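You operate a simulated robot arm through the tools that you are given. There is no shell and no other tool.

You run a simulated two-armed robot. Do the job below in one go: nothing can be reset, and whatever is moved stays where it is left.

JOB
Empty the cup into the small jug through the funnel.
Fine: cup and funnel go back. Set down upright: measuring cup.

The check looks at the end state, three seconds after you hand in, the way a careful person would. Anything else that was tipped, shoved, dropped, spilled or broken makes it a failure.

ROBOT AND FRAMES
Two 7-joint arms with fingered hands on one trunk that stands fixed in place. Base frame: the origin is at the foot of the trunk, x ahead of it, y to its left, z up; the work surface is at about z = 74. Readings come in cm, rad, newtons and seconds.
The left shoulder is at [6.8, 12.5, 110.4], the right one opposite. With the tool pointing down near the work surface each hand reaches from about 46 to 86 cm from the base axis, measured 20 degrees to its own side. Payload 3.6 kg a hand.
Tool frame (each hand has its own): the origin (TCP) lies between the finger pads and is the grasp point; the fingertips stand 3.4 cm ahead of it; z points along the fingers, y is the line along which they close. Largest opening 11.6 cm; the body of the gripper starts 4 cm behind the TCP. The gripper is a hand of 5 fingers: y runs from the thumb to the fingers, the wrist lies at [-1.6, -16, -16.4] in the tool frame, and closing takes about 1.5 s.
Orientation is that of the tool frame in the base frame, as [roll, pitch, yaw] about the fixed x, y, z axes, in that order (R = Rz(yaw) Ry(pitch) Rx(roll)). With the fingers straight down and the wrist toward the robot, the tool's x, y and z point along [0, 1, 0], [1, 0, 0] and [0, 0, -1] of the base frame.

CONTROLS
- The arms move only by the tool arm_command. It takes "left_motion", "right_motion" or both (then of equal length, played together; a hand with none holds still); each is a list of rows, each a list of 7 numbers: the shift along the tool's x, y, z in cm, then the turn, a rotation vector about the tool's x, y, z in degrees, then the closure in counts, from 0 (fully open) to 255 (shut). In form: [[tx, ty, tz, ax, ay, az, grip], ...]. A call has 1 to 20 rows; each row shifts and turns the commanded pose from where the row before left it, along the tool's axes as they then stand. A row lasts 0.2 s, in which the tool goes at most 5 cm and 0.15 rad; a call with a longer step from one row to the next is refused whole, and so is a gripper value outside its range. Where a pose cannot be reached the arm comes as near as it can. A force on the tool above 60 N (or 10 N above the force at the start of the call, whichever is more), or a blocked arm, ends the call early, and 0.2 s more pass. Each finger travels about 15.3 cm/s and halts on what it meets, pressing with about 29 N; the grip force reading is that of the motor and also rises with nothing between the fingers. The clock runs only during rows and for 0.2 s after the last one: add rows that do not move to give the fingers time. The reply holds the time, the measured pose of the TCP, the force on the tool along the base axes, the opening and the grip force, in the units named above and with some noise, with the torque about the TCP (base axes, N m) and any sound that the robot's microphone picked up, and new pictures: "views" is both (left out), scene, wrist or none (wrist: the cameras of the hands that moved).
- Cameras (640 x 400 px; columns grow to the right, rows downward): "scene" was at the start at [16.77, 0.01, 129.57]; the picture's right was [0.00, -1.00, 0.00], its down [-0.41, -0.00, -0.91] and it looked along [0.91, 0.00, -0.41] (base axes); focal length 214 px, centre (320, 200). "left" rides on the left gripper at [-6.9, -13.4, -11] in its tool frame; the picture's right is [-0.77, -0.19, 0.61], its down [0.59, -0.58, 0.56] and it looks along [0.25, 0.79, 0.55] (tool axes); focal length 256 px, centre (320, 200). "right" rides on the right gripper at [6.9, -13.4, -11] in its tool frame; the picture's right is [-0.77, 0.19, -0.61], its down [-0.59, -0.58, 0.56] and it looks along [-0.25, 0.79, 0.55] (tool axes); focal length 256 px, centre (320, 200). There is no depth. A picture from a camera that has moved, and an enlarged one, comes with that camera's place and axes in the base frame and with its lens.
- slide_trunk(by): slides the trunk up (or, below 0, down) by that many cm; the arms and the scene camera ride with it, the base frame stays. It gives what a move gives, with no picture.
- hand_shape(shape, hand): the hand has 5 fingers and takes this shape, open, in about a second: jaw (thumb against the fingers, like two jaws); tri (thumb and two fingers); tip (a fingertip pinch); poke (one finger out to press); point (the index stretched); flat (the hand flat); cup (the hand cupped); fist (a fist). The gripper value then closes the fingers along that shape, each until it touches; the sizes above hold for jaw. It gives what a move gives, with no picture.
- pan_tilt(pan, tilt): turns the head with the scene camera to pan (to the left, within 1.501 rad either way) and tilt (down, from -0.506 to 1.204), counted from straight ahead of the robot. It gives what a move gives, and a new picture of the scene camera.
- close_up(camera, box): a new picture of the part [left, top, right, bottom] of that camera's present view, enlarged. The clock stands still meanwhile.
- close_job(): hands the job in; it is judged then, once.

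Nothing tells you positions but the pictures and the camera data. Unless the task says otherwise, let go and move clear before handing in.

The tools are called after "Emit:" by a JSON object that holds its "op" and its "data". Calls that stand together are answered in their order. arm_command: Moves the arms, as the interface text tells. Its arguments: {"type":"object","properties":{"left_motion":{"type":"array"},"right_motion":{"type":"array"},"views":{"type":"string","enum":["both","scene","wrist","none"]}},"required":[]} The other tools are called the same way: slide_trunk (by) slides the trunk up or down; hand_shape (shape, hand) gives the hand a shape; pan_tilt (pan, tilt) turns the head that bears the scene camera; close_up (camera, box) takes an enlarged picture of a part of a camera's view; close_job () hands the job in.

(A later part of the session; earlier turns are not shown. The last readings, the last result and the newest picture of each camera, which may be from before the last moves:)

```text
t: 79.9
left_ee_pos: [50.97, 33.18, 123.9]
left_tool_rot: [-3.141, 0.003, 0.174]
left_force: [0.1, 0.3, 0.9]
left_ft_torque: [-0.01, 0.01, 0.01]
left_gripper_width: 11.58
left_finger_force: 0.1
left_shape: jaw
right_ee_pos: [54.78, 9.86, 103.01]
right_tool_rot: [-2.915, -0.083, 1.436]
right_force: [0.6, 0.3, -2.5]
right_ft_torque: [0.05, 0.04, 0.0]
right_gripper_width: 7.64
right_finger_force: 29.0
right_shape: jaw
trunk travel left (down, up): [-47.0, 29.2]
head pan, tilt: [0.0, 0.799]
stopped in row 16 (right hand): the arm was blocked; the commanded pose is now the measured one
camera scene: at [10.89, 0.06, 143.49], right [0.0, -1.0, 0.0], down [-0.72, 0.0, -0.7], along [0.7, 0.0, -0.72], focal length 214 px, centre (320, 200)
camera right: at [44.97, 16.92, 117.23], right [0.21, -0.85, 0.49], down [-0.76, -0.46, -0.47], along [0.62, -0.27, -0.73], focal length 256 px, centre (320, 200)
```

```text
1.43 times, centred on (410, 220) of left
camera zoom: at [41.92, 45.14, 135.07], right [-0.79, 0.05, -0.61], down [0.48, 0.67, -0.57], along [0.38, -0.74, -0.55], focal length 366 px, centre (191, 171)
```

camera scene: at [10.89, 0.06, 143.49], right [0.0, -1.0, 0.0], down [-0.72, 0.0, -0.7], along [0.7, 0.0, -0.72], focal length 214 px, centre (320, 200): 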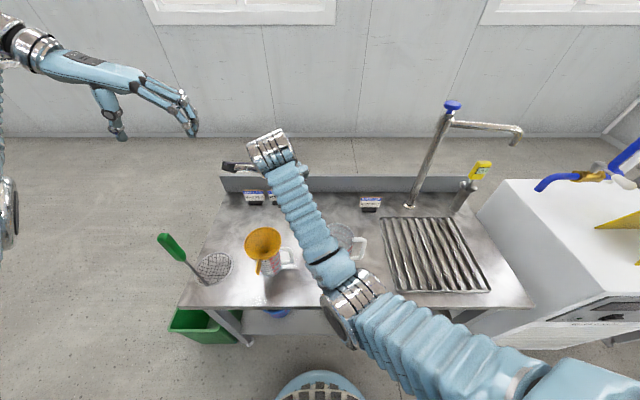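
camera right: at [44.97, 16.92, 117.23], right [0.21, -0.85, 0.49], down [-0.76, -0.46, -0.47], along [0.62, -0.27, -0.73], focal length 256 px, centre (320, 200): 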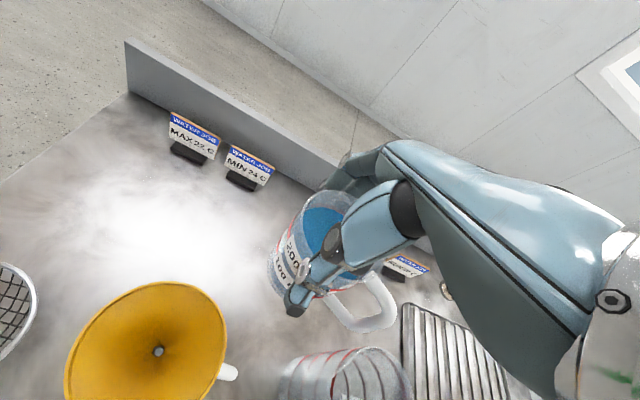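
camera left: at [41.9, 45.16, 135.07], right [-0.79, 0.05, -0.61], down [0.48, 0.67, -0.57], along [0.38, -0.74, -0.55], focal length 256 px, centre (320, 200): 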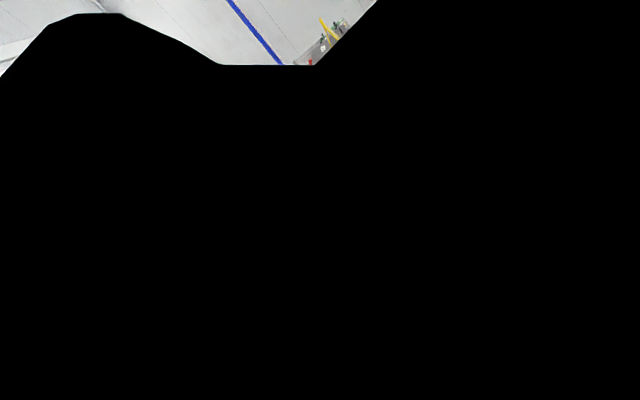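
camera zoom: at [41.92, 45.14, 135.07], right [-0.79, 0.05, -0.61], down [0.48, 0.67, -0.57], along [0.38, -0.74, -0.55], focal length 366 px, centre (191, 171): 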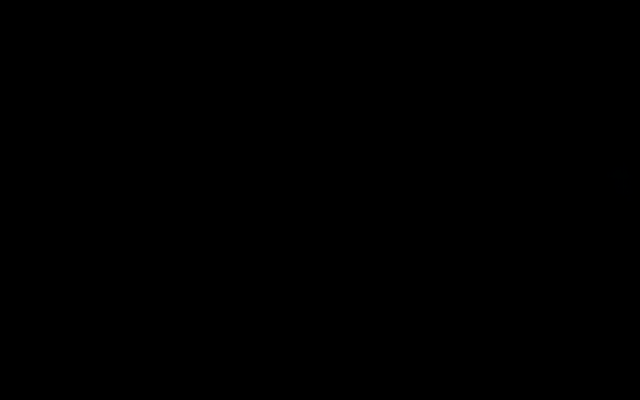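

The arm met a joint limit with the hand pointing forward and stopped. The cup is only about 4° off level, so nothing has spilled. Turning the hand leftward should relieve it, so I'll yaw gradually and re-level the cup.

Emit:
{"op": "arm_command", "data": {"right_motion": [[0, 0, 0, 0.17, -0.45, -1.94, 200], [0, 0, 0, 0.33, -0.9, -3.88, 200], [0, 0, 0, 0.33, -0.9, -3.88, 200], [0, 0, 0, 0.33, -0.9, -3.88, 200], [0, 0, 0, 0.33, -0.9, -3.88, 200], [0, 0, 0, 1.0, 1.55, -0.27, 200], [0, 0, 0, 1.0, 1.55, -0.27, 200], [0, 0, 0, 0, 0, 0, 200]], "views": "both"}}

```text
t: 81.7
left_ee_pos: [51.13, 33.17, 123.86]
left_tool_rot: [3.14, 0.0, 0.173]
left_force: [-0.6, 0.3, 0.0]
left_ft_torque: [0.02, -0.01, 0.01]
left_gripper_width: 11.58
left_finger_force: 0.1
left_shape: jaw
right_ee_pos: [54.42, 10.46, 103.01]
right_tool_rot: [-2.88, -0.144, 1.753]
right_force: [0.3, 0.9, -2.3]
right_ft_torque: [0.03, 0.03, -0.01]
right_gripper_width: 7.65
right_finger_force: 29.3
right_shape: jaw
trunk travel left (down, up): [-47.0, 29.2]
head pan, tilt: [0.0, 0.799]
camera scene: at [10.86, 0.1, 143.49], right [0.0, -1.0, 0.0], down [-0.72, 0.0, -0.7], along [0.7, 0.0, -0.72], focal length 214 px, centre (320, 200)
camera right: at [43.6, 13.26, 117.99], right [0.49, -0.76, 0.43], down [-0.6, -0.65, -0.48], along [0.64, -0.02, -0.77], focal length 256 px, centre (320, 200)
```

scene: 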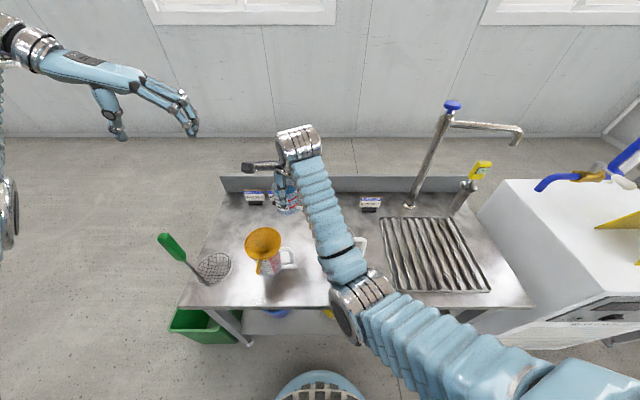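
right: 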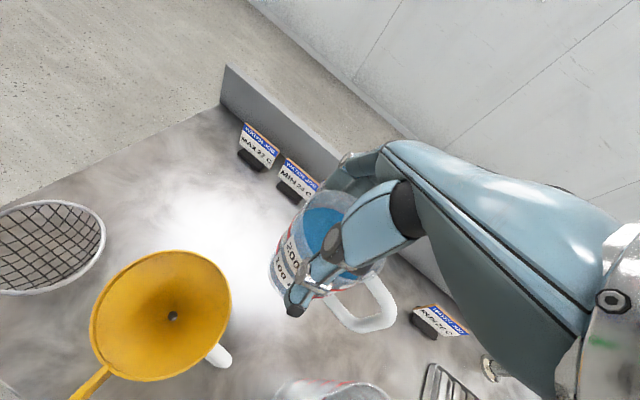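

The cup is level again and the hand now points slightly left. I'll continue turning in place, slowly.

Emit:
{"op": "arm_command", "data": {"right_motion": [[0, 0, 0, 0.36, -0.64, -2.39, 200], [0, 0, 0, 0.65, -1.15, -4.31, 200], [0, 0, 0, 0.72, -1.28, -4.78, 200], [0, 0, 0, 0.72, -1.28, -4.78, 200], [0, 0, 0, 0.72, -1.28, -4.78, 200], [0, 0, 0, 0.72, -1.28, -4.78, 200], [0, 0, 0, 0.72, -1.28, -4.78, 200], [0, 0, 0, 0.72, -1.28, -4.78, 200], [0, 0, 0, 0.65, -1.15, -4.31, 200], [0, 0, 0, 0.36, -0.64, -2.39, 200], [0, 0, 0, 0, 0, 0, 200]], "views": "both"}}

Emit:
{"op": "close_up", "data": {"camera": "scene", "box": [210, 130, 370, 290]}}

```text
t: 84.1
left_ee_pos: [51.01, 33.16, 123.87]
left_tool_rot: [-3.14, 0.0, 0.175]
left_force: [0.3, -0.4, 1.2]
left_ft_torque: [0.01, 0.03, 0.02]
left_gripper_width: 11.61
left_finger_force: 0.1
left_shape: jaw
right_ee_pos: [54.45, 10.29, 103.03]
right_tool_rot: [-2.88, -0.142, 2.523]
right_force: [-0.2, 0.2, -2.8]
right_ft_torque: [0.05, 0.03, -0.04]
right_gripper_width: 7.63
right_finger_force: 29.0
right_shape: jaw
trunk travel left (down, up): [-47.0, 29.2]
head pan, tilt: [0.0, 0.799]
camera scene: at [10.87, 0.09, 143.49], right [0.0, -1.0, 0.0], down [-0.72, 0.0, -0.7], along [0.7, 0.0, -0.72], focal length 214 px, centre (320, 200)
camera right: at [44.64, 4.9, 118.0], right [0.88, -0.21, 0.43], down [0.02, -0.88, -0.48], along [0.48, 0.43, -0.77], focal length 256 px, centre (320, 200)
```

scene: 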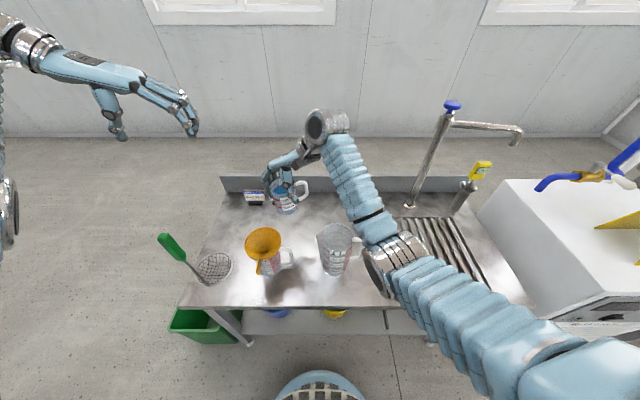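
right: 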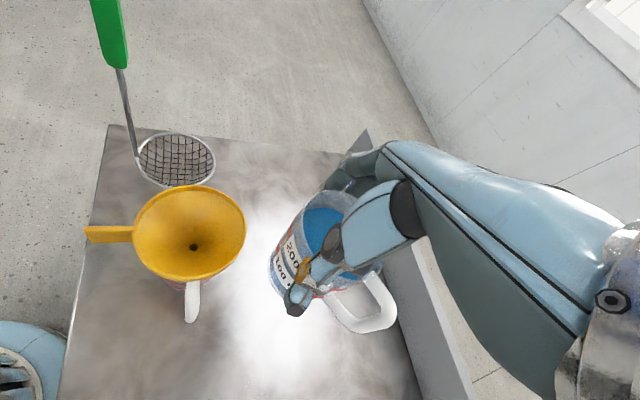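

```text
2.50 times, centred on (290, 210) of scene
camera zoom: at [10.87, 0.09, 143.49], right [0.0, -1.0, 0.0], down [-0.72, 0.0, -0.7], along [0.7, 0.0, -0.72], focal length 536 px, centre (395, 175)
```

zoom: 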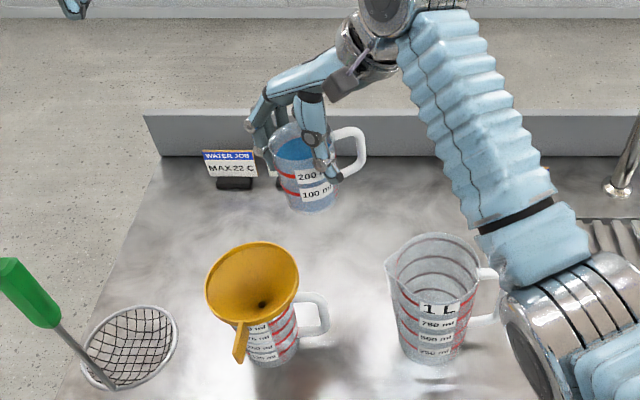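

The cup is upright with its handle visible at the back, and the pose is comfortable. I'll translate closer to the funnel and complete the turn so the pour heads toward the robot.

Emit:
{"op": "arm_command", "data": {"right_motion": [[0.381, 0.12, 0.023, 0, 0, 0, 200], [0.762, 0.24, 0.046, 0, 0, 0, 200], [0.952, 0.3, 0.058, 0, 0, 0, 200], [0.952, 0.3, 0.058, 0, 0, 0, 200], [0.952, 0.3, 0.058, 0, 0, 0, 200], [0.952, 0.3, 0.058, 0, 0, 0, 200], [0.762, 0.24, 0.046, 0, 0, 0, 200], [0.381, 0.12, 0.023, 0, 0, 0, 200], [0, 0, 0, 0.36, -0.64, -2.39, 200], [0, 0, 0, 0.65, -1.15, -4.31, 200], [0, 0, 0, 0.72, -1.28, -4.78, 200], [0, 0, 0, 0.72, -1.28, -4.78, 200], [0, 0, 0, 0.72, -1.28, -4.78, 200], [0, 0, 0, 0.72, -1.28, -4.78, 200], [0, 0, 0, 0.72, -1.28, -4.78, 200], [0, 0, 0, 0.65, -1.15, -4.31, 200], [0, 0, 0, 0.36, -0.64, -2.39, 200], [0, 0, 0, 0, 0, 0, 200]], "views": "both"}}

Emit:
{"op": "close_up", "data": {"camera": "scene", "box": [200, 150, 340, 290]}}

Emit:
{"op": "close_up", "data": {"camera": "right", "box": [120, 120, 420, 380]}}

Emit:
{"op": "close_up", "data": {"camera": "left", "box": [0, 0, 640, 400]}}

```text
t: 87.9
left_ee_pos: [50.93, 33.14, 123.87]
left_tool_rot: [-3.141, 0.002, 0.174]
left_force: [-0.5, -0.2, 0.3]
left_ft_torque: [0.01, 0.0, 0.0]
left_gripper_width: 11.58
left_finger_force: 0.1
left_shape: jaw
right_ee_pos: [50.57, 15.34, 103.04]
right_tool_rot: [-2.877, -0.142, -3.081]
right_force: [0.0, -0.8, -2.3]
right_ft_torque: [-0.01, 0.04, 0.01]
right_gripper_width: 7.61
right_finger_force: 28.9
right_shape: jaw
trunk travel left (down, up): [-47.0, 29.2]
head pan, tilt: [0.0, 0.799]
camera scene: at [10.87, 0.1, 143.49], right [0.0, -1.0, 0.0], down [-0.72, 0.0, -0.7], along [0.7, 0.0, -0.72], focal length 214 px, centre (320, 200)
camera right: at [46.29, 4.96, 118.0], right [0.82, 0.39, 0.43], down [0.57, -0.67, -0.48], along [0.1, 0.63, -0.77], focal length 256 px, centre (320, 200)
```

scene: 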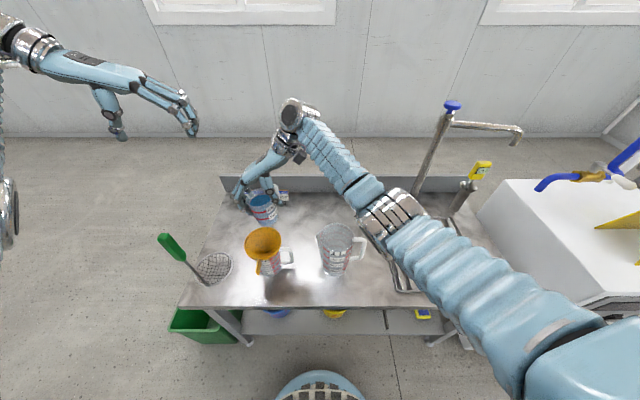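
right: 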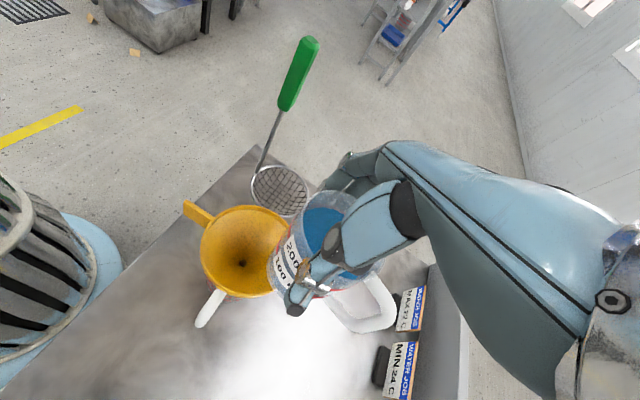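

```text
2.86 times, centred on (270, 220) of scene
camera zoom: at [10.87, 0.1, 143.49], right [0.0, -1.0, 0.0], down [-0.72, 0.0, -0.7], along [0.7, 0.0, -0.72], focal length 613 px, centre (463, 143)
```

zoom: 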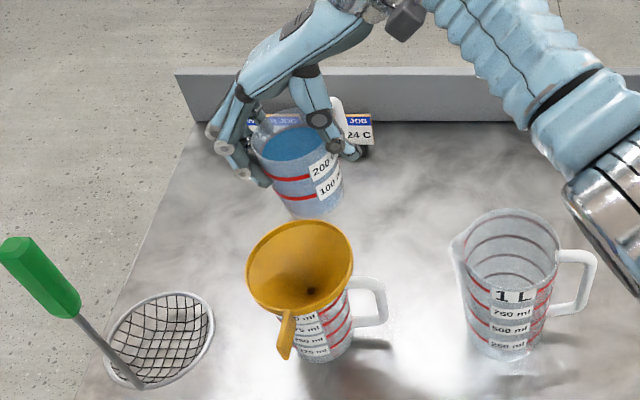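

```text
1.54 times, centred on (270, 250) of right
camera zoom: at [46.29, 4.96, 118.0], right [0.82, 0.39, 0.43], down [0.57, -0.67, -0.48], along [0.1, 0.63, -0.77], focal length 394 px, centre (397, 123)
```

zoom: 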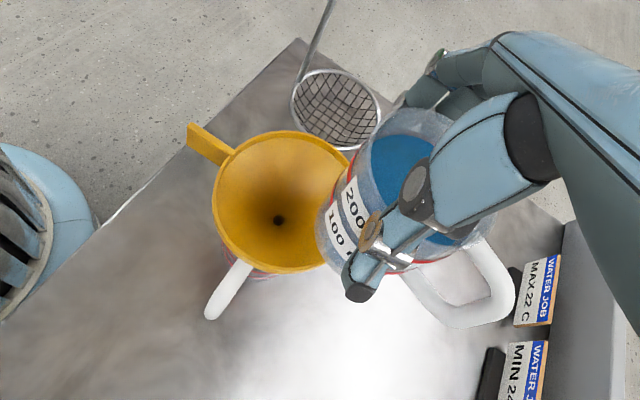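

```text
1.00 times, centred on (320, 200) of left (not enlarged: the box is as wide or as high as the picture)
camera zoom: at [41.91, 45.17, 135.05], right [-0.79, 0.05, -0.61], down [0.48, 0.67, -0.57], along [0.38, -0.74, -0.55], focal length 256 px, centre (320, 200)
```

zoom: 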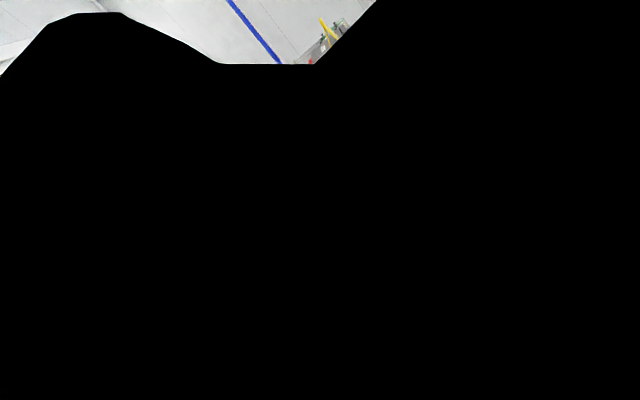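

The cup is upright right behind the funnel, and I have a clear scene view. I'll move it so the lip will land just behind the funnel's centre, then begin tilting to about 12°, still below the pouring angle.

Emit:
{"op": "arm_command", "data": {"right_motion": [[-0.055, 0.304, 0.281, 0, 0, 0, 200], [-0.11, 0.608, 0.562, 0, 0, 0, 200], [-0.11, 0.608, 0.562, 0, 0, 0, 200], [-0.11, 0.608, 0.562, 0, 0, 0, 200], [-0.055, 0.304, 0.281, 0, 0, 0, 200], [0, 0, 0, 0, -1.93, 0.52, 200], [0, 0, 0, 0, -2.9, 0.78, 200], [0, 0, 0, 0, -2.9, 0.78, 200], [0, 0, 0, 0, -2.9, 0.78, 200], [0, 0, 0, 0, 0, 0, 200], [0, 0, 0, 0, 0, 0, 200]], "views": "both"}}

Emit:
{"op": "close_up", "data": {"camera": "scene", "box": [220, 170, 320, 290]}}

Emit:
{"op": "close_up", "data": {"camera": "right", "box": [120, 120, 420, 380]}}

```text
t: 90.3
left_ee_pos: [50.95, 33.11, 123.85]
left_tool_rot: [3.141, 0.0, 0.176]
left_force: [0.3, 0.4, -0.3]
left_ft_torque: [0.04, -0.02, -0.01]
left_gripper_width: 11.57
left_finger_force: 0.0
left_shape: jaw
right_ee_pos: [50.49, 17.13, 100.11]
right_tool_rot: [-2.88, 0.048, -3.081]
right_force: [-0.5, -0.4, -2.4]
right_ft_torque: [-0.01, 0.09, 0.03]
right_gripper_width: 7.6
right_finger_force: 28.9
right_shape: jaw
trunk travel left (down, up): [-47.0, 29.2]
head pan, tilt: [0.0, 0.799]
camera scene: at [10.87, 0.1, 143.49], right [0.0, -1.0, 0.0], down [-0.72, 0.0, -0.7], along [0.7, 0.0, -0.72], focal length 214 px, centre (320, 200)
camera right: at [43.49, 6.52, 114.01], right [0.72, 0.38, 0.58], down [0.65, -0.67, -0.37], along [0.24, 0.64, -0.73], focal length 256 px, centre (320, 200)
```

scene: 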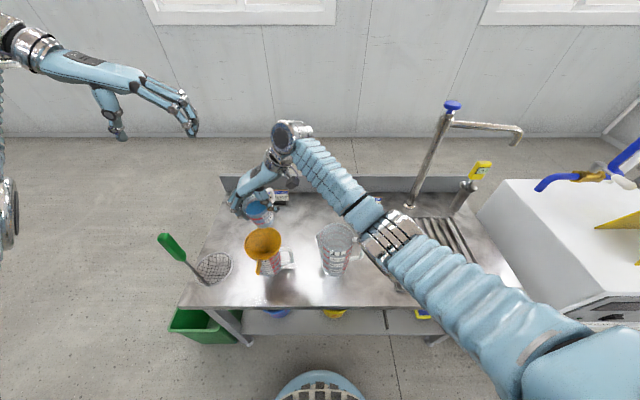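
right: 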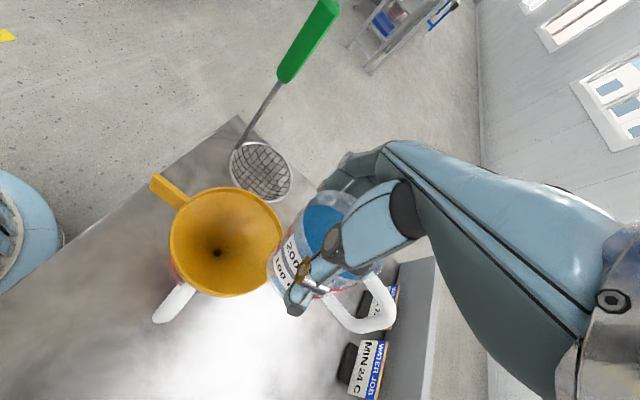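

```text
3.33 times, centred on (270, 230) of scene
camera zoom: at [10.87, 0.1, 143.49], right [0.0, -1.0, 0.0], down [-0.72, 0.0, -0.7], along [0.7, 0.0, -0.72], focal length 715 px, centre (487, 100)
```

zoom: 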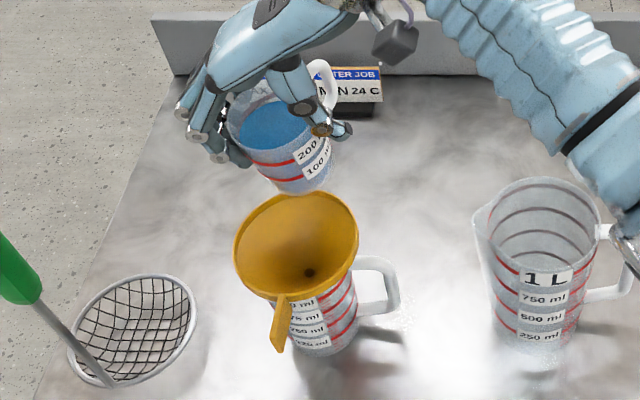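

```text
1.54 times, centred on (270, 250) of right
camera zoom: at [43.49, 6.52, 114.01], right [0.72, 0.38, 0.58], down [0.65, -0.67, -0.37], along [0.24, 0.64, -0.73], focal length 394 px, centre (397, 123)
```

zoom: 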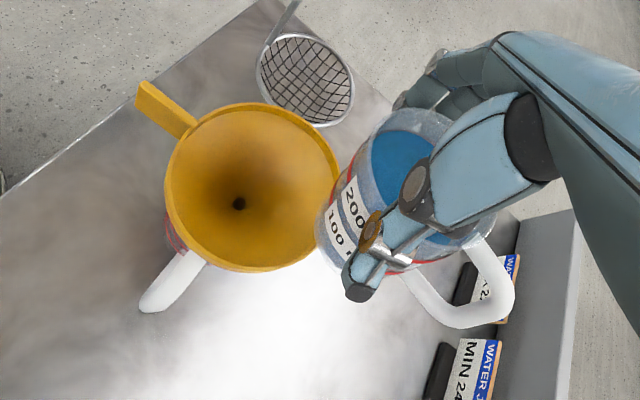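

The lip sits just inside the back of the funnel mouth at z ≈ 100, and no water has left yet. I'll tilt slowly, 1° per step, and watch the stream begin.

Emit:
{"op": "arm_command", "data": {"right_motion": [[0, 0, 0, 0, -0.965, 0.26, 200], [0, 0, 0, 0, -0.965, 0.26, 200], [0, 0, 0, 0, -0.965, 0.26, 200], [0, 0, 0, 0, -0.965, 0.26, 200], [0, 0, 0, 0, -0.965, 0.26, 200], [0, 0, 0, 0, -0.965, 0.26, 200], [0, 0, 0, 0, -0.965, 0.26, 200], [0, 0, 0, 0, -0.965, 0.26, 200], [0, 0, 0, 0, -0.965, 0.26, 200], [0, 0, 0, 0, -0.965, 0.26, 200]], "views": "none"}}

Emit:
{"op": "close_up", "data": {"camera": "scene", "box": [220, 170, 320, 290]}}

Emit:
{"op": "close_up", "data": {"camera": "right", "box": [120, 120, 420, 380]}}

```text
t: 92.5
left_ee_pos: [51.06, 33.25, 123.89]
left_tool_rot: [-3.141, 0.002, 0.175]
left_force: [0.7, -0.3, 0.4]
left_ft_torque: [-0.01, 0.02, 0.02]
left_gripper_width: 11.57
left_finger_force: 0.1
left_shape: jaw
right_ee_pos: [50.41, 17.02, 100.16]
right_tool_rot: [-2.878, 0.223, -3.083]
right_force: [0.0, 0.2, -1.8]
right_ft_torque: [0.0, 0.08, -0.03]
right_gripper_width: 7.61
right_finger_force: 29.2
right_shape: jaw
trunk travel left (down, up): [-47.0, 29.2]
head pan, tilt: [0.0, 0.799]
```

```text
3.33 times, centred on (270, 230) of scene
camera zoom: at [10.87, 0.09, 143.49], right [0.0, -1.0, 0.0], down [-0.72, 0.0, -0.7], along [0.7, 0.0, -0.72], focal length 715 px, centre (487, 100)
```

zoom: 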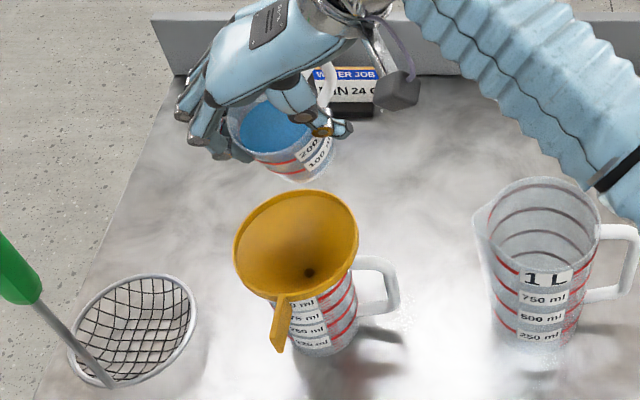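

```text
1.54 times, centred on (270, 250) of right
camera zoom: at [41.23, 6.36, 112.43], right [0.61, 0.38, 0.7], down [0.7, -0.66, -0.26], along [0.37, 0.65, -0.67], focal length 394 px, centre (397, 123)
```

zoom: 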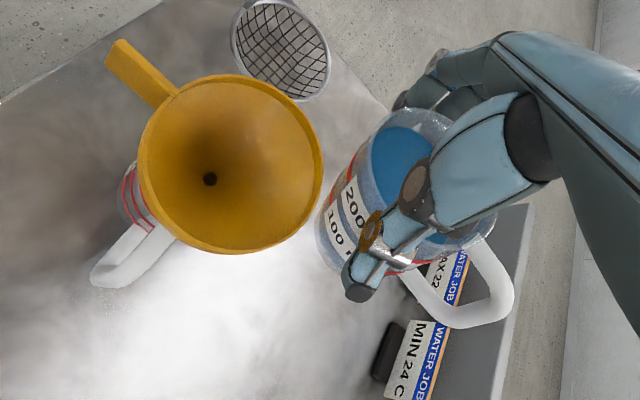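

At about 21° of tilt, no water is flowing yet. I'll continue slowly.

Emit:
{"op": "arm_command", "data": {"right_motion": [[0, 0, 0, 0, -0.965, 0.26, 200], [0, 0, 0, 0, -0.965, 0.26, 200], [0, 0, 0, 0, -0.965, 0.26, 200], [0, 0, 0, 0, -0.965, 0.26, 200], [0, 0, 0, 0, -0.965, 0.26, 200], [0, 0, 0, 0, -0.965, 0.26, 200], [0, 0, 0, 0, 0, 0, 200]], "views": "none"}}

Emit:
{"op": "close_up", "data": {"camera": "scene", "box": [220, 170, 320, 290]}}

Emit:
{"op": "close_up", "data": {"camera": "right", "box": [120, 120, 420, 380]}}

```text
t: 94.1
left_ee_pos: [51.05, 33.13, 123.81]
left_tool_rot: [-3.141, 0.001, 0.174]
left_force: [-0.1, 1.0, 0.6]
left_ft_torque: [0.01, 0.0, 0.02]
left_gripper_width: 11.6
left_finger_force: 0.1
left_shape: jaw
right_ee_pos: [50.54, 17.12, 100.07]
right_tool_rot: [-2.881, 0.327, -3.082]
right_force: [0.4, -0.1, -1.8]
right_ft_torque: [-0.01, 0.11, -0.01]
right_gripper_width: 7.61
right_finger_force: 29.4
right_shape: jaw
trunk travel left (down, up): [-47.0, 29.2]
head pan, tilt: [0.0, 0.799]
```

```text
3.33 times, centred on (270, 230) of scene
camera zoom: at [10.87, 0.1, 143.49], right [0.0, -1.0, 0.0], down [-0.72, 0.0, -0.7], along [0.7, 0.0, -0.72], focal length 715 px, centre (487, 100)
```

zoom: 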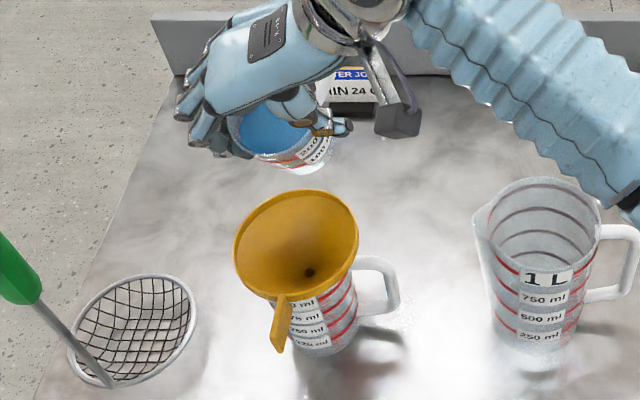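

```text
1.54 times, centred on (270, 250) of right
camera zoom: at [40.02, 6.3, 111.33], right [0.53, 0.37, 0.76], down [0.73, -0.66, -0.19], along [0.43, 0.65, -0.62], focal length 394 px, centre (397, 123)
```

zoom: 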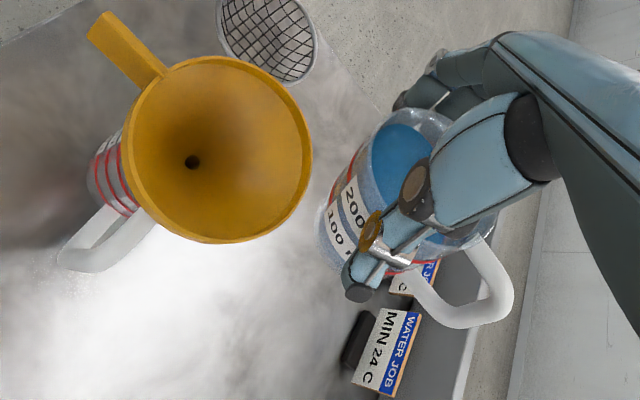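

The water surface is near the lip at about 27°. I'll go a few degrees more and zoom in on the lip.

Emit:
{"op": "arm_command", "data": {"right_motion": [[0, 0, 0, 0, -0.965, 0.26, 200], [0, 0, 0, 0, -0.965, 0.26, 200], [0, 0, 0, 0, -0.965, 0.26, 200], [0, 0, 0, 0, -0.965, 0.26, 200], [0, 0, 0, 0, 0, 0, 200]], "views": "none"}}

Emit:
{"op": "close_up", "data": {"camera": "scene", "box": [240, 180, 300, 260]}}

Emit:
{"op": "close_up", "data": {"camera": "right", "box": [120, 120, 420, 380]}}

```text
t: 95.3
left_ee_pos: [50.86, 33.15, 123.77]
left_tool_rot: [3.141, 0.002, 0.174]
left_force: [-0.4, 0.3, -0.6]
left_ft_torque: [-0.02, 0.03, -0.02]
left_gripper_width: 11.59
left_finger_force: 0.0
left_shape: jaw
right_ee_pos: [50.48, 16.97, 100.29]
right_tool_rot: [-2.878, 0.395, -3.081]
right_force: [-0.6, 0.7, -2.5]
right_ft_torque: [-0.02, 0.09, -0.01]
right_gripper_width: 7.59
right_finger_force: 29.3
right_shape: jaw
trunk travel left (down, up): [-47.0, 29.2]
head pan, tilt: [0.0, 0.799]
```

```text
5.00 times, centred on (270, 220) of scene
camera zoom: at [10.87, 0.1, 143.49], right [0.0, -1.0, 0.0], down [-0.72, 0.0, -0.7], along [0.7, 0.0, -0.72], focal length 1072 px, centre (570, 100)
```

zoom: 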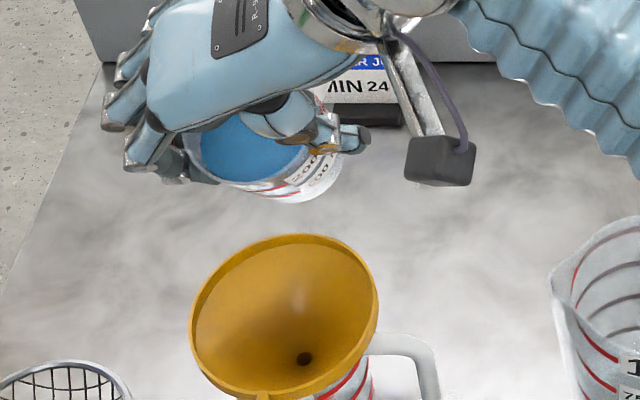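

```text
1.54 times, centred on (270, 250) of right
camera zoom: at [39.24, 6.19, 110.57], right [0.48, 0.37, 0.8], down [0.74, -0.66, -0.14], along [0.48, 0.65, -0.59], focal length 394 px, centre (397, 123)
```

zoom: 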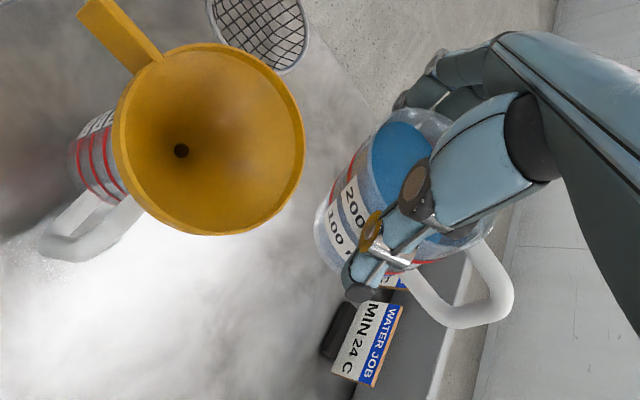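

At about 31° the water is almost at the lip. I'll continue carefully.

Emit:
{"op": "arm_command", "data": {"right_motion": [[0, 0, 0, 0, -0.965, 0.26, 200], [0, 0, 0, 0, -0.965, 0.26, 200], [0, 0, 0, 0, -0.965, 0.26, 200], [0, 0, 0, 0, -0.965, 0.26, 200], [0, 0, 0, 0, 0, 0, 200]], "views": "none"}}

Emit:
{"op": "close_up", "data": {"camera": "scene", "box": [240, 180, 300, 260]}}

Emit:
{"op": "close_up", "data": {"camera": "right", "box": [120, 120, 420, 380]}}

```text
t: 96.5
left_ee_pos: [50.92, 33.17, 123.8]
left_tool_rot: [3.141, 0.001, 0.176]
left_force: [-0.2, -0.5, -0.7]
left_ft_torque: [0.0, 0.01, 0.03]
left_gripper_width: 11.59
left_finger_force: 0.0
left_shape: jaw
right_ee_pos: [50.43, 17.12, 100.28]
right_tool_rot: [-2.879, 0.468, -3.082]
right_force: [0.0, 0.1, -2.4]
right_ft_torque: [-0.02, 0.09, 0.02]
right_gripper_width: 7.61
right_finger_force: 29.1
right_shape: jaw
trunk travel left (down, up): [-47.0, 29.2]
head pan, tilt: [0.0, 0.799]
```

```text
5.00 times, centred on (270, 220) of scene
camera zoom: at [10.87, 0.09, 143.49], right [0.0, -1.0, 0.0], down [-0.72, 0.0, -0.7], along [0.7, 0.0, -0.72], focal length 1072 px, centre (570, 100)
```

zoom: 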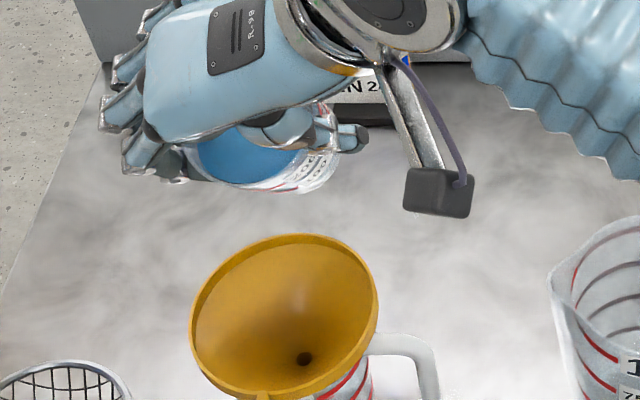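

```text
1.54 times, centred on (270, 250) of right
camera zoom: at [38.49, 6.26, 109.69], right [0.42, 0.36, 0.83], down [0.75, -0.66, -0.09], along [0.52, 0.66, -0.55], focal length 394 px, centre (397, 123)
```

zoom: 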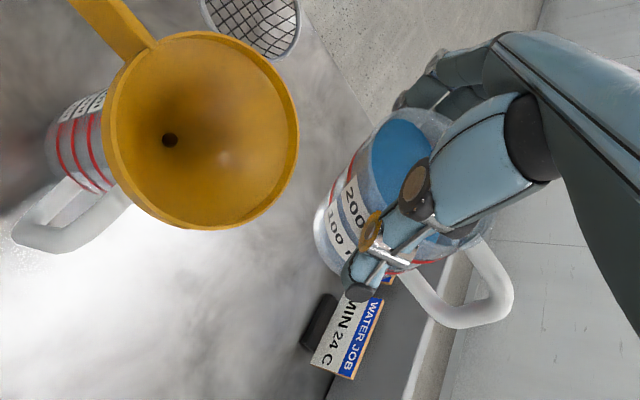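

Still no flow at 35°. I'll continue in small steps.

Emit:
{"op": "arm_command", "data": {"right_motion": [[0, 0, 0, 0, -0.965, 0.26, 200], [0, 0, 0, 0, -0.965, 0.26, 200], [0, 0, 0, 0, -0.965, 0.26, 200], [0, 0, 0, 0, -0.965, 0.26, 200], [0, 0, 0, 0, 0, 0, 200]], "views": "none"}}

Emit:
{"op": "close_up", "data": {"camera": "scene", "box": [240, 180, 300, 260]}}

Emit:
{"op": "close_up", "data": {"camera": "right", "box": [120, 120, 420, 380]}}

```text
t: 97.7
left_ee_pos: [51.01, 33.16, 123.77]
left_tool_rot: [-3.142, -0.001, 0.174]
left_force: [0.3, -0.4, 0.5]
left_ft_torque: [0.01, -0.02, -0.02]
left_gripper_width: 11.58
left_finger_force: 0.1
left_shape: jaw
right_ee_pos: [50.54, 17.1, 100.24]
right_tool_rot: [-2.879, 0.534, -3.083]
right_force: [-0.3, -0.2, -2.4]
right_ft_torque: [0.01, 0.06, 0.01]
right_gripper_width: 7.58
right_finger_force: 29.2
right_shape: jaw
trunk travel left (down, up): [-47.0, 29.2]
head pan, tilt: [0.0, 0.799]
```

```text
5.00 times, centred on (270, 220) of scene
camera zoom: at [10.87, 0.09, 143.49], right [0.0, -1.0, 0.0], down [-0.72, 0.0, -0.7], along [0.7, 0.0, -0.72], focal length 1072 px, centre (570, 100)
```

zoom: 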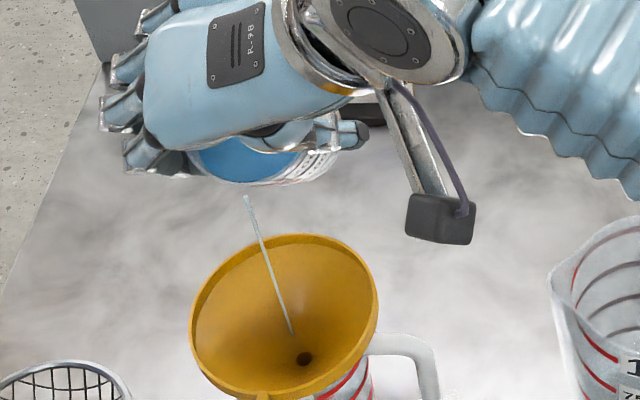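

```text
1.54 times, centred on (270, 250) of right
camera zoom: at [37.95, 6.21, 108.86], right [0.36, 0.36, 0.86], down [0.75, -0.66, -0.04], along [0.55, 0.66, -0.51], focal length 394 px, centre (397, 123)
```

zoom: 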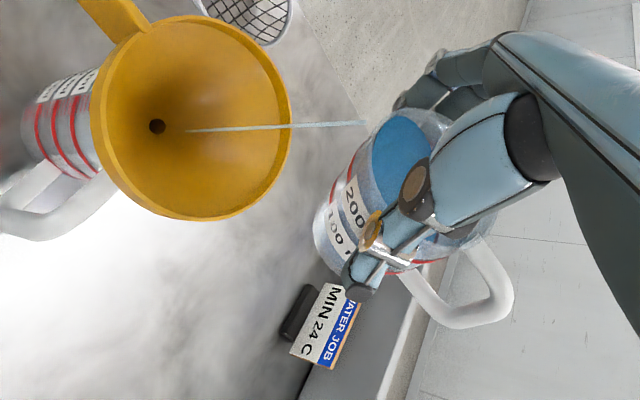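

A thin stream has started and lands right beside the funnel's hole. I'll keep tilting at the same slow rate, easing the cup down slightly as I go.

Emit:
{"op": "arm_command", "data": {"right_motion": [[0, 0, 0, 0, 0, 0, 200], [0, 0, 0, 0, 0, 0, 200], [0.08, 0.018, 0.065, 0, -0.77, 0.21, 200], [0.08, 0.018, 0.065, 0, -0.77, 0.21, 200], [0.08, 0.018, 0.065, 0, -0.77, 0.21, 200], [0.08, 0.018, 0.065, 0, -0.77, 0.21, 200], [0.08, 0.018, 0.065, 0, -0.77, 0.21, 200], [0.08, 0.018, 0.065, 0, -0.77, 0.21, 200]], "views": "none"}}

Emit:
{"op": "close_up", "data": {"camera": "scene", "box": [240, 180, 300, 260]}}

Emit:
{"op": "close_up", "data": {"camera": "right", "box": [120, 120, 420, 380]}}

```text
t: 99.5
left_ee_pos: [50.98, 33.06, 123.8]
left_tool_rot: [-3.141, 0.0, 0.174]
left_force: [0.4, 0.7, 0.3]
left_ft_torque: [-0.03, -0.04, 0.0]
left_gripper_width: 11.59
left_finger_force: 0.0
left_shape: jaw
right_ee_pos: [50.33, 17.22, 99.58]
right_tool_rot: [-2.879, 0.619, -3.081]
right_force: [1.1, -0.3, -2.1]
right_ft_torque: [-0.02, 0.08, -0.01]
right_gripper_width: 7.62
right_finger_force: 28.8
right_shape: jaw
trunk travel left (down, up): [-47.0, 29.2]
head pan, tilt: [0.0, 0.799]
```

```text
5.00 times, centred on (270, 220) of scene
camera zoom: at [10.86, 0.08, 143.49], right [0.0, -1.0, 0.0], down [-0.72, 0.0, -0.7], along [0.7, 0.0, -0.72], focal length 1072 px, centre (570, 100)
```

zoom: 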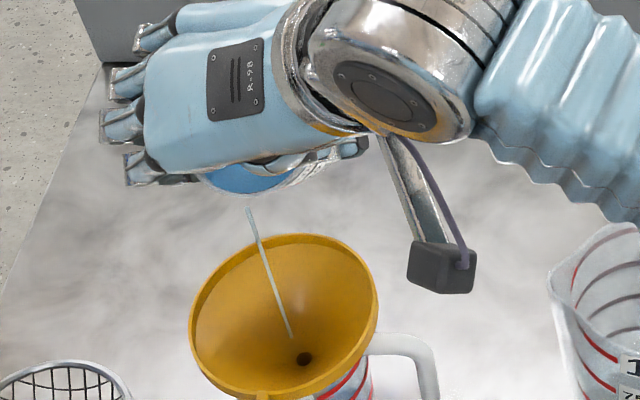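

```text
1.54 times, centred on (270, 250) of right
camera zoom: at [37.03, 6.24, 107.08], right [0.29, 0.36, 0.89], down [0.75, -0.66, 0.02], along [0.59, 0.66, -0.46], focal length 394 px, centre (397, 123)
```

zoom: 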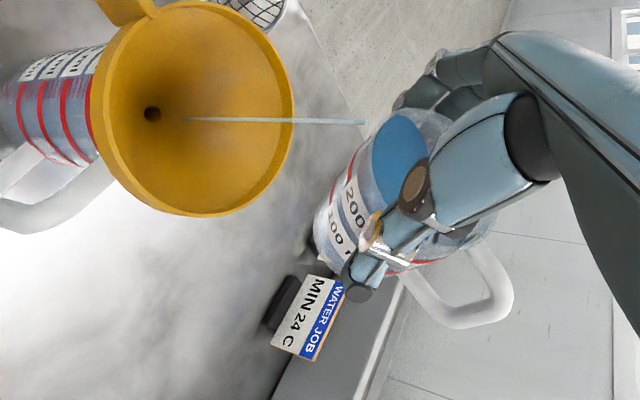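

The stream is steady and well inside the funnel. I'll continue.

Emit:
{"op": "arm_command", "data": {"right_motion": [[0.08, 0.018, 0.065, 0, -0.87, 0.235, 200], [0.08, 0.018, 0.065, 0, -0.87, 0.235, 200], [0.08, 0.018, 0.065, 0, -0.87, 0.235, 200], [0.08, 0.018, 0.065, 0, -0.87, 0.235, 200], [0.08, 0.018, 0.065, 0, -0.87, 0.235, 200], [0.08, 0.018, 0.065, 0, -0.87, 0.235, 200], [0.08, 0.018, 0.065, 0, -0.87, 0.235, 200], [0.08, 0.018, 0.065, 0, -0.87, 0.235, 200], [0, 0, 0, 0, 0, 0, 200]], "views": "none"}}

Emit:
{"op": "close_up", "data": {"camera": "scene", "box": [235, 185, 305, 275]}}

Emit:
{"op": "close_up", "data": {"camera": "right", "box": [60, 100, 420, 400]}}

```text
t: 101.5
left_ee_pos: [50.96, 33.23, 123.9]
left_tool_rot: [-3.141, 0.001, 0.175]
left_force: [-0.2, -0.3, -0.1]
left_ft_torque: [0.0, 0.01, -0.03]
left_gripper_width: 11.59
left_finger_force: 0.0
left_shape: jaw
right_ee_pos: [50.12, 17.08, 98.68]
right_tool_rot: [-2.879, 0.743, -3.082]
right_force: [-1.0, 0.7, -1.9]
right_ft_torque: [0.01, 0.12, -0.01]
right_gripper_width: 7.61
right_finger_force: 28.8
right_shape: jaw
trunk travel left (down, up): [-47.0, 29.2]
head pan, tilt: [0.0, 0.799]
```

```text
4.44 times, centred on (270, 230) of scene
camera zoom: at [10.86, 0.09, 143.49], right [0.0, -1.0, 0.0], down [-0.72, 0.0, -0.7], along [0.7, 0.0, -0.72], focal length 953 px, centre (542, 67)
```

zoom: 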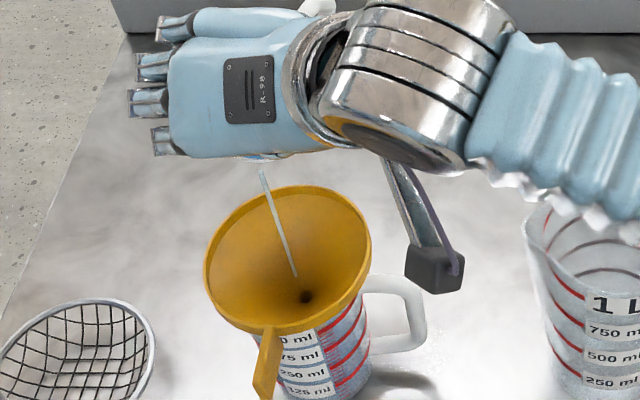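

```text
1.33 times, centred on (240, 250) of right
camera zoom: at [36.12, 6.11, 104.45], right [0.18, 0.35, 0.92], down [0.74, -0.66, 0.11], along [0.65, 0.66, -0.38], focal length 341 px, centre (427, 133)
```

zoom: 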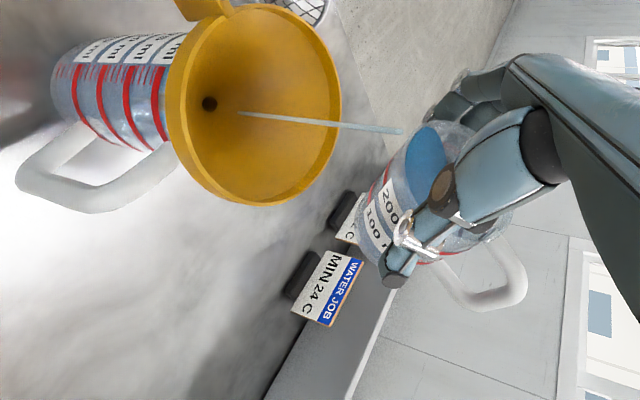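

At 51° everything is still going into the funnel. I'll continue.

Emit:
{"op": "arm_command", "data": {"right_motion": [[0.1, 0.01, 0.038, 0, -0.87, 0.235, 200], [0.1, 0.01, 0.038, 0, -0.87, 0.235, 200], [0.1, 0.01, 0.038, 0, -0.87, 0.235, 200], [0.1, 0.01, 0.038, 0, -0.87, 0.235, 200], [0.1, 0.01, 0.038, 0, -0.87, 0.235, 200], [0.1, 0.01, 0.038, 0, -0.87, 0.235, 200], [0.1, 0.01, 0.038, 0, -0.87, 0.235, 200], [0.1, 0.01, 0.038, 0, -0.87, 0.235, 200], [0.1, 0.01, 0.038, 0, -0.87, 0.235, 200], [0, 0, 0, 0, 0, 0, 200]], "views": "none"}}

Emit:
{"op": "close_up", "data": {"camera": "scene", "box": [235, 185, 305, 275]}}

Emit:
{"op": "close_up", "data": {"camera": "right", "box": [60, 100, 420, 400]}}

```text
t: 103.7
left_ee_pos: [51.02, 33.07, 123.96]
left_tool_rot: [-3.141, 0.0, 0.176]
left_force: [0.8, -0.5, 0.1]
left_ft_torque: [0.01, 0.01, 0.01]
left_gripper_width: 11.58
left_finger_force: 0.1
left_shape: jaw
right_ee_pos: [49.96, 16.89, 97.82]
right_tool_rot: [-2.879, 0.886, -3.083]
right_force: [0.7, -0.2, -2.2]
right_ft_torque: [0.03, 0.09, 0.01]
right_gripper_width: 7.57
right_finger_force: 28.8
right_shape: jaw
trunk travel left (down, up): [-47.0, 29.2]
head pan, tilt: [0.0, 0.799]
```

```text
4.44 times, centred on (270, 230) of scene
camera zoom: at [10.85, 0.08, 143.49], right [0.0, -1.0, 0.0], down [-0.72, 0.0, -0.7], along [0.7, 0.0, -0.72], focal length 953 px, centre (542, 67)
```

zoom: 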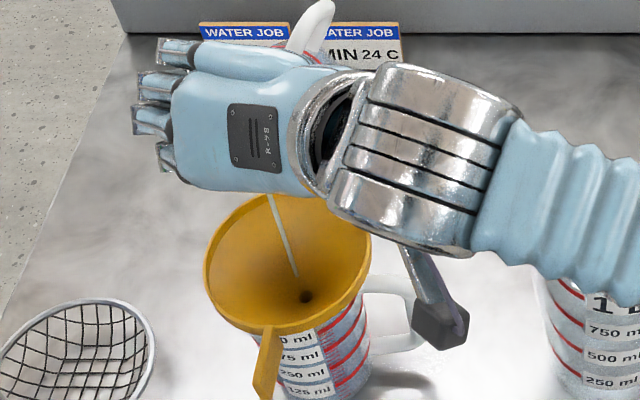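

```text
1.33 times, centred on (240, 250) of right
camera zoom: at [35.14, 5.98, 101.47], right [0.05, 0.34, 0.94], down [0.72, -0.66, 0.21], along [0.69, 0.67, -0.28], focal length 341 px, centre (427, 133)
```

zoom: 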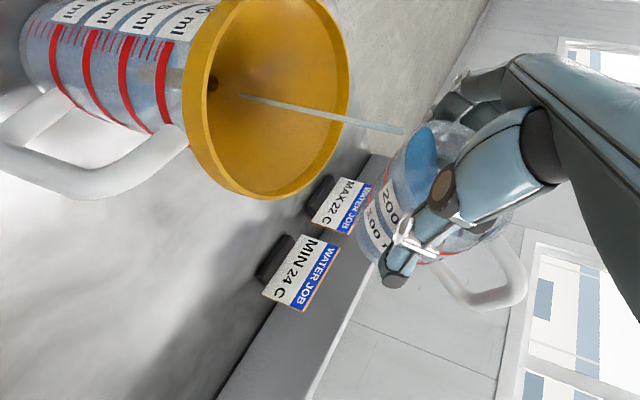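

At 59° the stream still lands beside the hole. I'll continue tilting.

Emit:
{"op": "arm_command", "data": {"right_motion": [[0.09, 0.002, 0.008, 0, -0.87, 0.235, 200], [0.09, 0.002, 0.008, 0, -0.87, 0.235, 200], [0.09, 0.002, 0.008, 0, -0.87, 0.235, 200], [0.09, 0.002, 0.008, 0, -0.87, 0.235, 200], [0.09, 0.002, 0.008, 0, -0.87, 0.235, 200], [0.09, 0.002, 0.008, 0, -0.87, 0.235, 200], [0.09, 0.002, 0.008, 0, -0.87, 0.235, 200], [0.09, 0.002, 0.008, 0, -0.87, 0.235, 200], [0.09, 0.002, 0.008, 0, -0.87, 0.235, 200], [0.09, 0.002, 0.008, 0, -0.87, 0.235, 200], [0, 0, 0, 0, 0, 0, 200]], "views": "none"}}

Emit:
{"op": "close_up", "data": {"camera": "scene", "box": [235, 185, 305, 275]}}

Emit:
{"op": "close_up", "data": {"camera": "right", "box": [60, 60, 420, 360]}}

```text
t: 106.1
left_ee_pos: [50.98, 33.08, 123.79]
left_tool_rot: [-3.141, 0.002, 0.174]
left_force: [0.3, -0.6, 0.6]
left_ft_torque: [0.0, -0.01, 0.0]
left_gripper_width: 11.58
left_finger_force: 0.1
left_shape: jaw
right_ee_pos: [49.46, 17.03, 96.93]
right_tool_rot: [-2.878, 1.042, -3.079]
right_force: [-0.2, 0.0, -1.1]
right_ft_torque: [0.01, 0.08, 0.02]
right_gripper_width: 7.58
right_finger_force: 29.1
right_shape: jaw
trunk travel left (down, up): [-47.0, 29.2]
head pan, tilt: [0.0, 0.799]
```

```text
4.44 times, centred on (270, 230) of scene
camera zoom: at [10.85, 0.07, 143.5], right [0.0, -1.0, 0.0], down [-0.72, 0.0, -0.7], along [0.7, 0.0, -0.72], focal length 953 px, centre (542, 67)
```

zoom: 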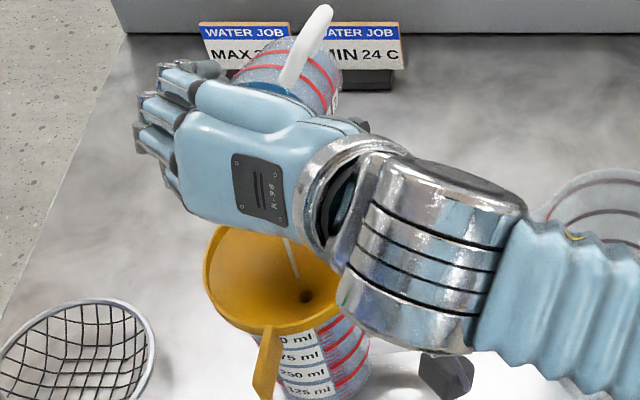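

```text
1.33 times, centred on (240, 210) of right
camera zoom: at [34.35, 5.89, 98.19], right [-0.1, 0.33, 0.94], down [0.68, -0.66, 0.31], along [0.73, 0.67, -0.16], focal length 341 px, centre (427, 187)
```

zoom: 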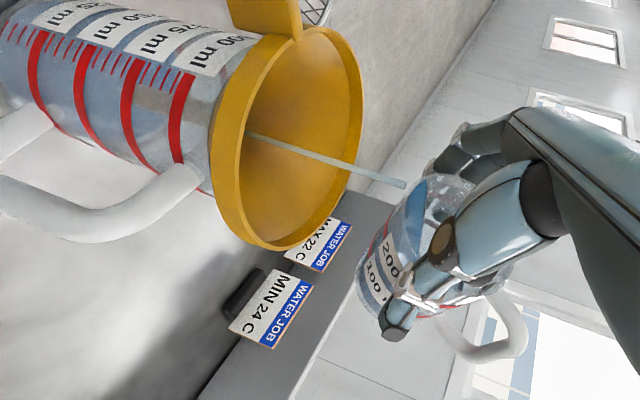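

At 68° the load is down to about 1 N and the stream is still on target. I'll keep tilting while rising slightly so the hand stays clear of the funnel.

Emit:
{"op": "arm_command", "data": {"right_motion": [[-0.026, -0.017, -0.063, 0, -0.965, 0.26, 200], [-0.026, -0.017, -0.063, 0, -0.965, 0.26, 200], [-0.026, -0.017, -0.063, 0, -0.965, 0.26, 200], [-0.026, -0.017, -0.063, 0, -0.965, 0.26, 200], [-0.026, -0.017, -0.063, 0, -0.965, 0.26, 200], [-0.026, -0.017, -0.063, 0, -0.965, 0.26, 200], [-0.026, -0.017, -0.063, 0, -0.965, 0.26, 200], [-0.026, -0.017, -0.063, 0, -0.965, 0.26, 200], [-0.026, -0.017, -0.063, 0, -0.965, 0.26, 200], [-0.026, -0.017, -0.063, 0, -0.965, 0.26, 200], [0, 0, 0, 0, 0, 0, 200]], "views": "none"}}

Emit:
{"op": "close_up", "data": {"camera": "scene", "box": [235, 185, 305, 275]}}

Emit:
{"op": "close_up", "data": {"camera": "right", "box": [60, 60, 420, 360]}}

```text
t: 108.5
left_ee_pos: [50.91, 33.03, 123.8]
left_tool_rot: [-3.141, 0.0, 0.176]
left_force: [-0.2, -0.3, 0.3]
left_ft_torque: [-0.01, 0.0, 0.0]
left_gripper_width: 11.62
left_finger_force: 0.0
left_shape: jaw
right_ee_pos: [48.87, 16.85, 97.48]
right_tool_rot: [-2.874, 1.215, -3.078]
right_force: [0.2, -0.1, -0.9]
right_ft_torque: [0.02, 0.01, 0.01]
right_gripper_width: 7.59
right_finger_force: 29.1
right_shape: jaw
trunk travel left (down, up): [-47.0, 29.2]
head pan, tilt: [0.0, 0.799]
```

```text
4.44 times, centred on (270, 230) of scene
camera zoom: at [10.84, 0.07, 143.5], right [0.0, -1.0, 0.0], down [-0.72, 0.0, -0.7], along [0.7, 0.0, -0.72], focal length 953 px, centre (542, 67)
```

zoom: 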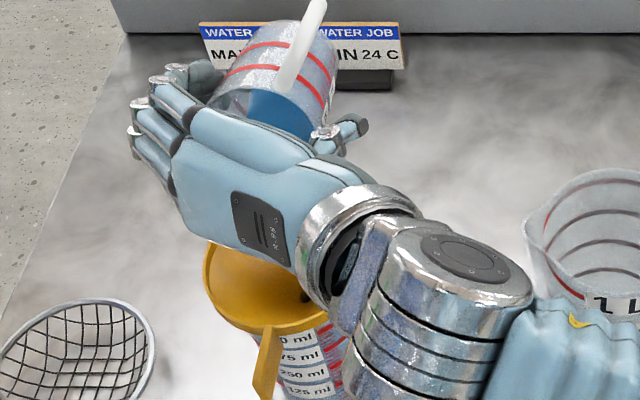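

```text
1.33 times, centred on (240, 210) of right
camera zoom: at [33.87, 5.83, 95.96], right [-0.26, 0.32, 0.91], down [0.62, -0.67, 0.42], along [0.74, 0.67, -0.03], focal length 341 px, centre (427, 187)
```

zoom: 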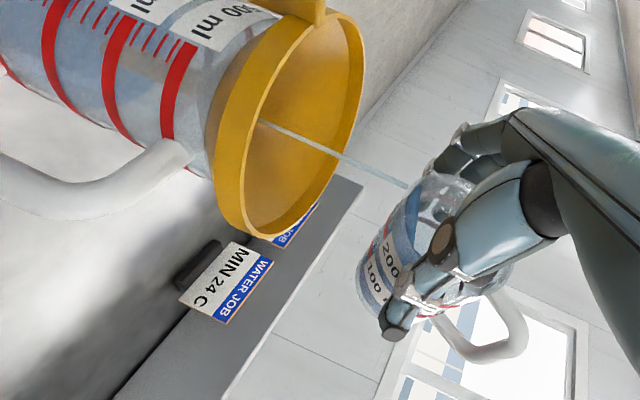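

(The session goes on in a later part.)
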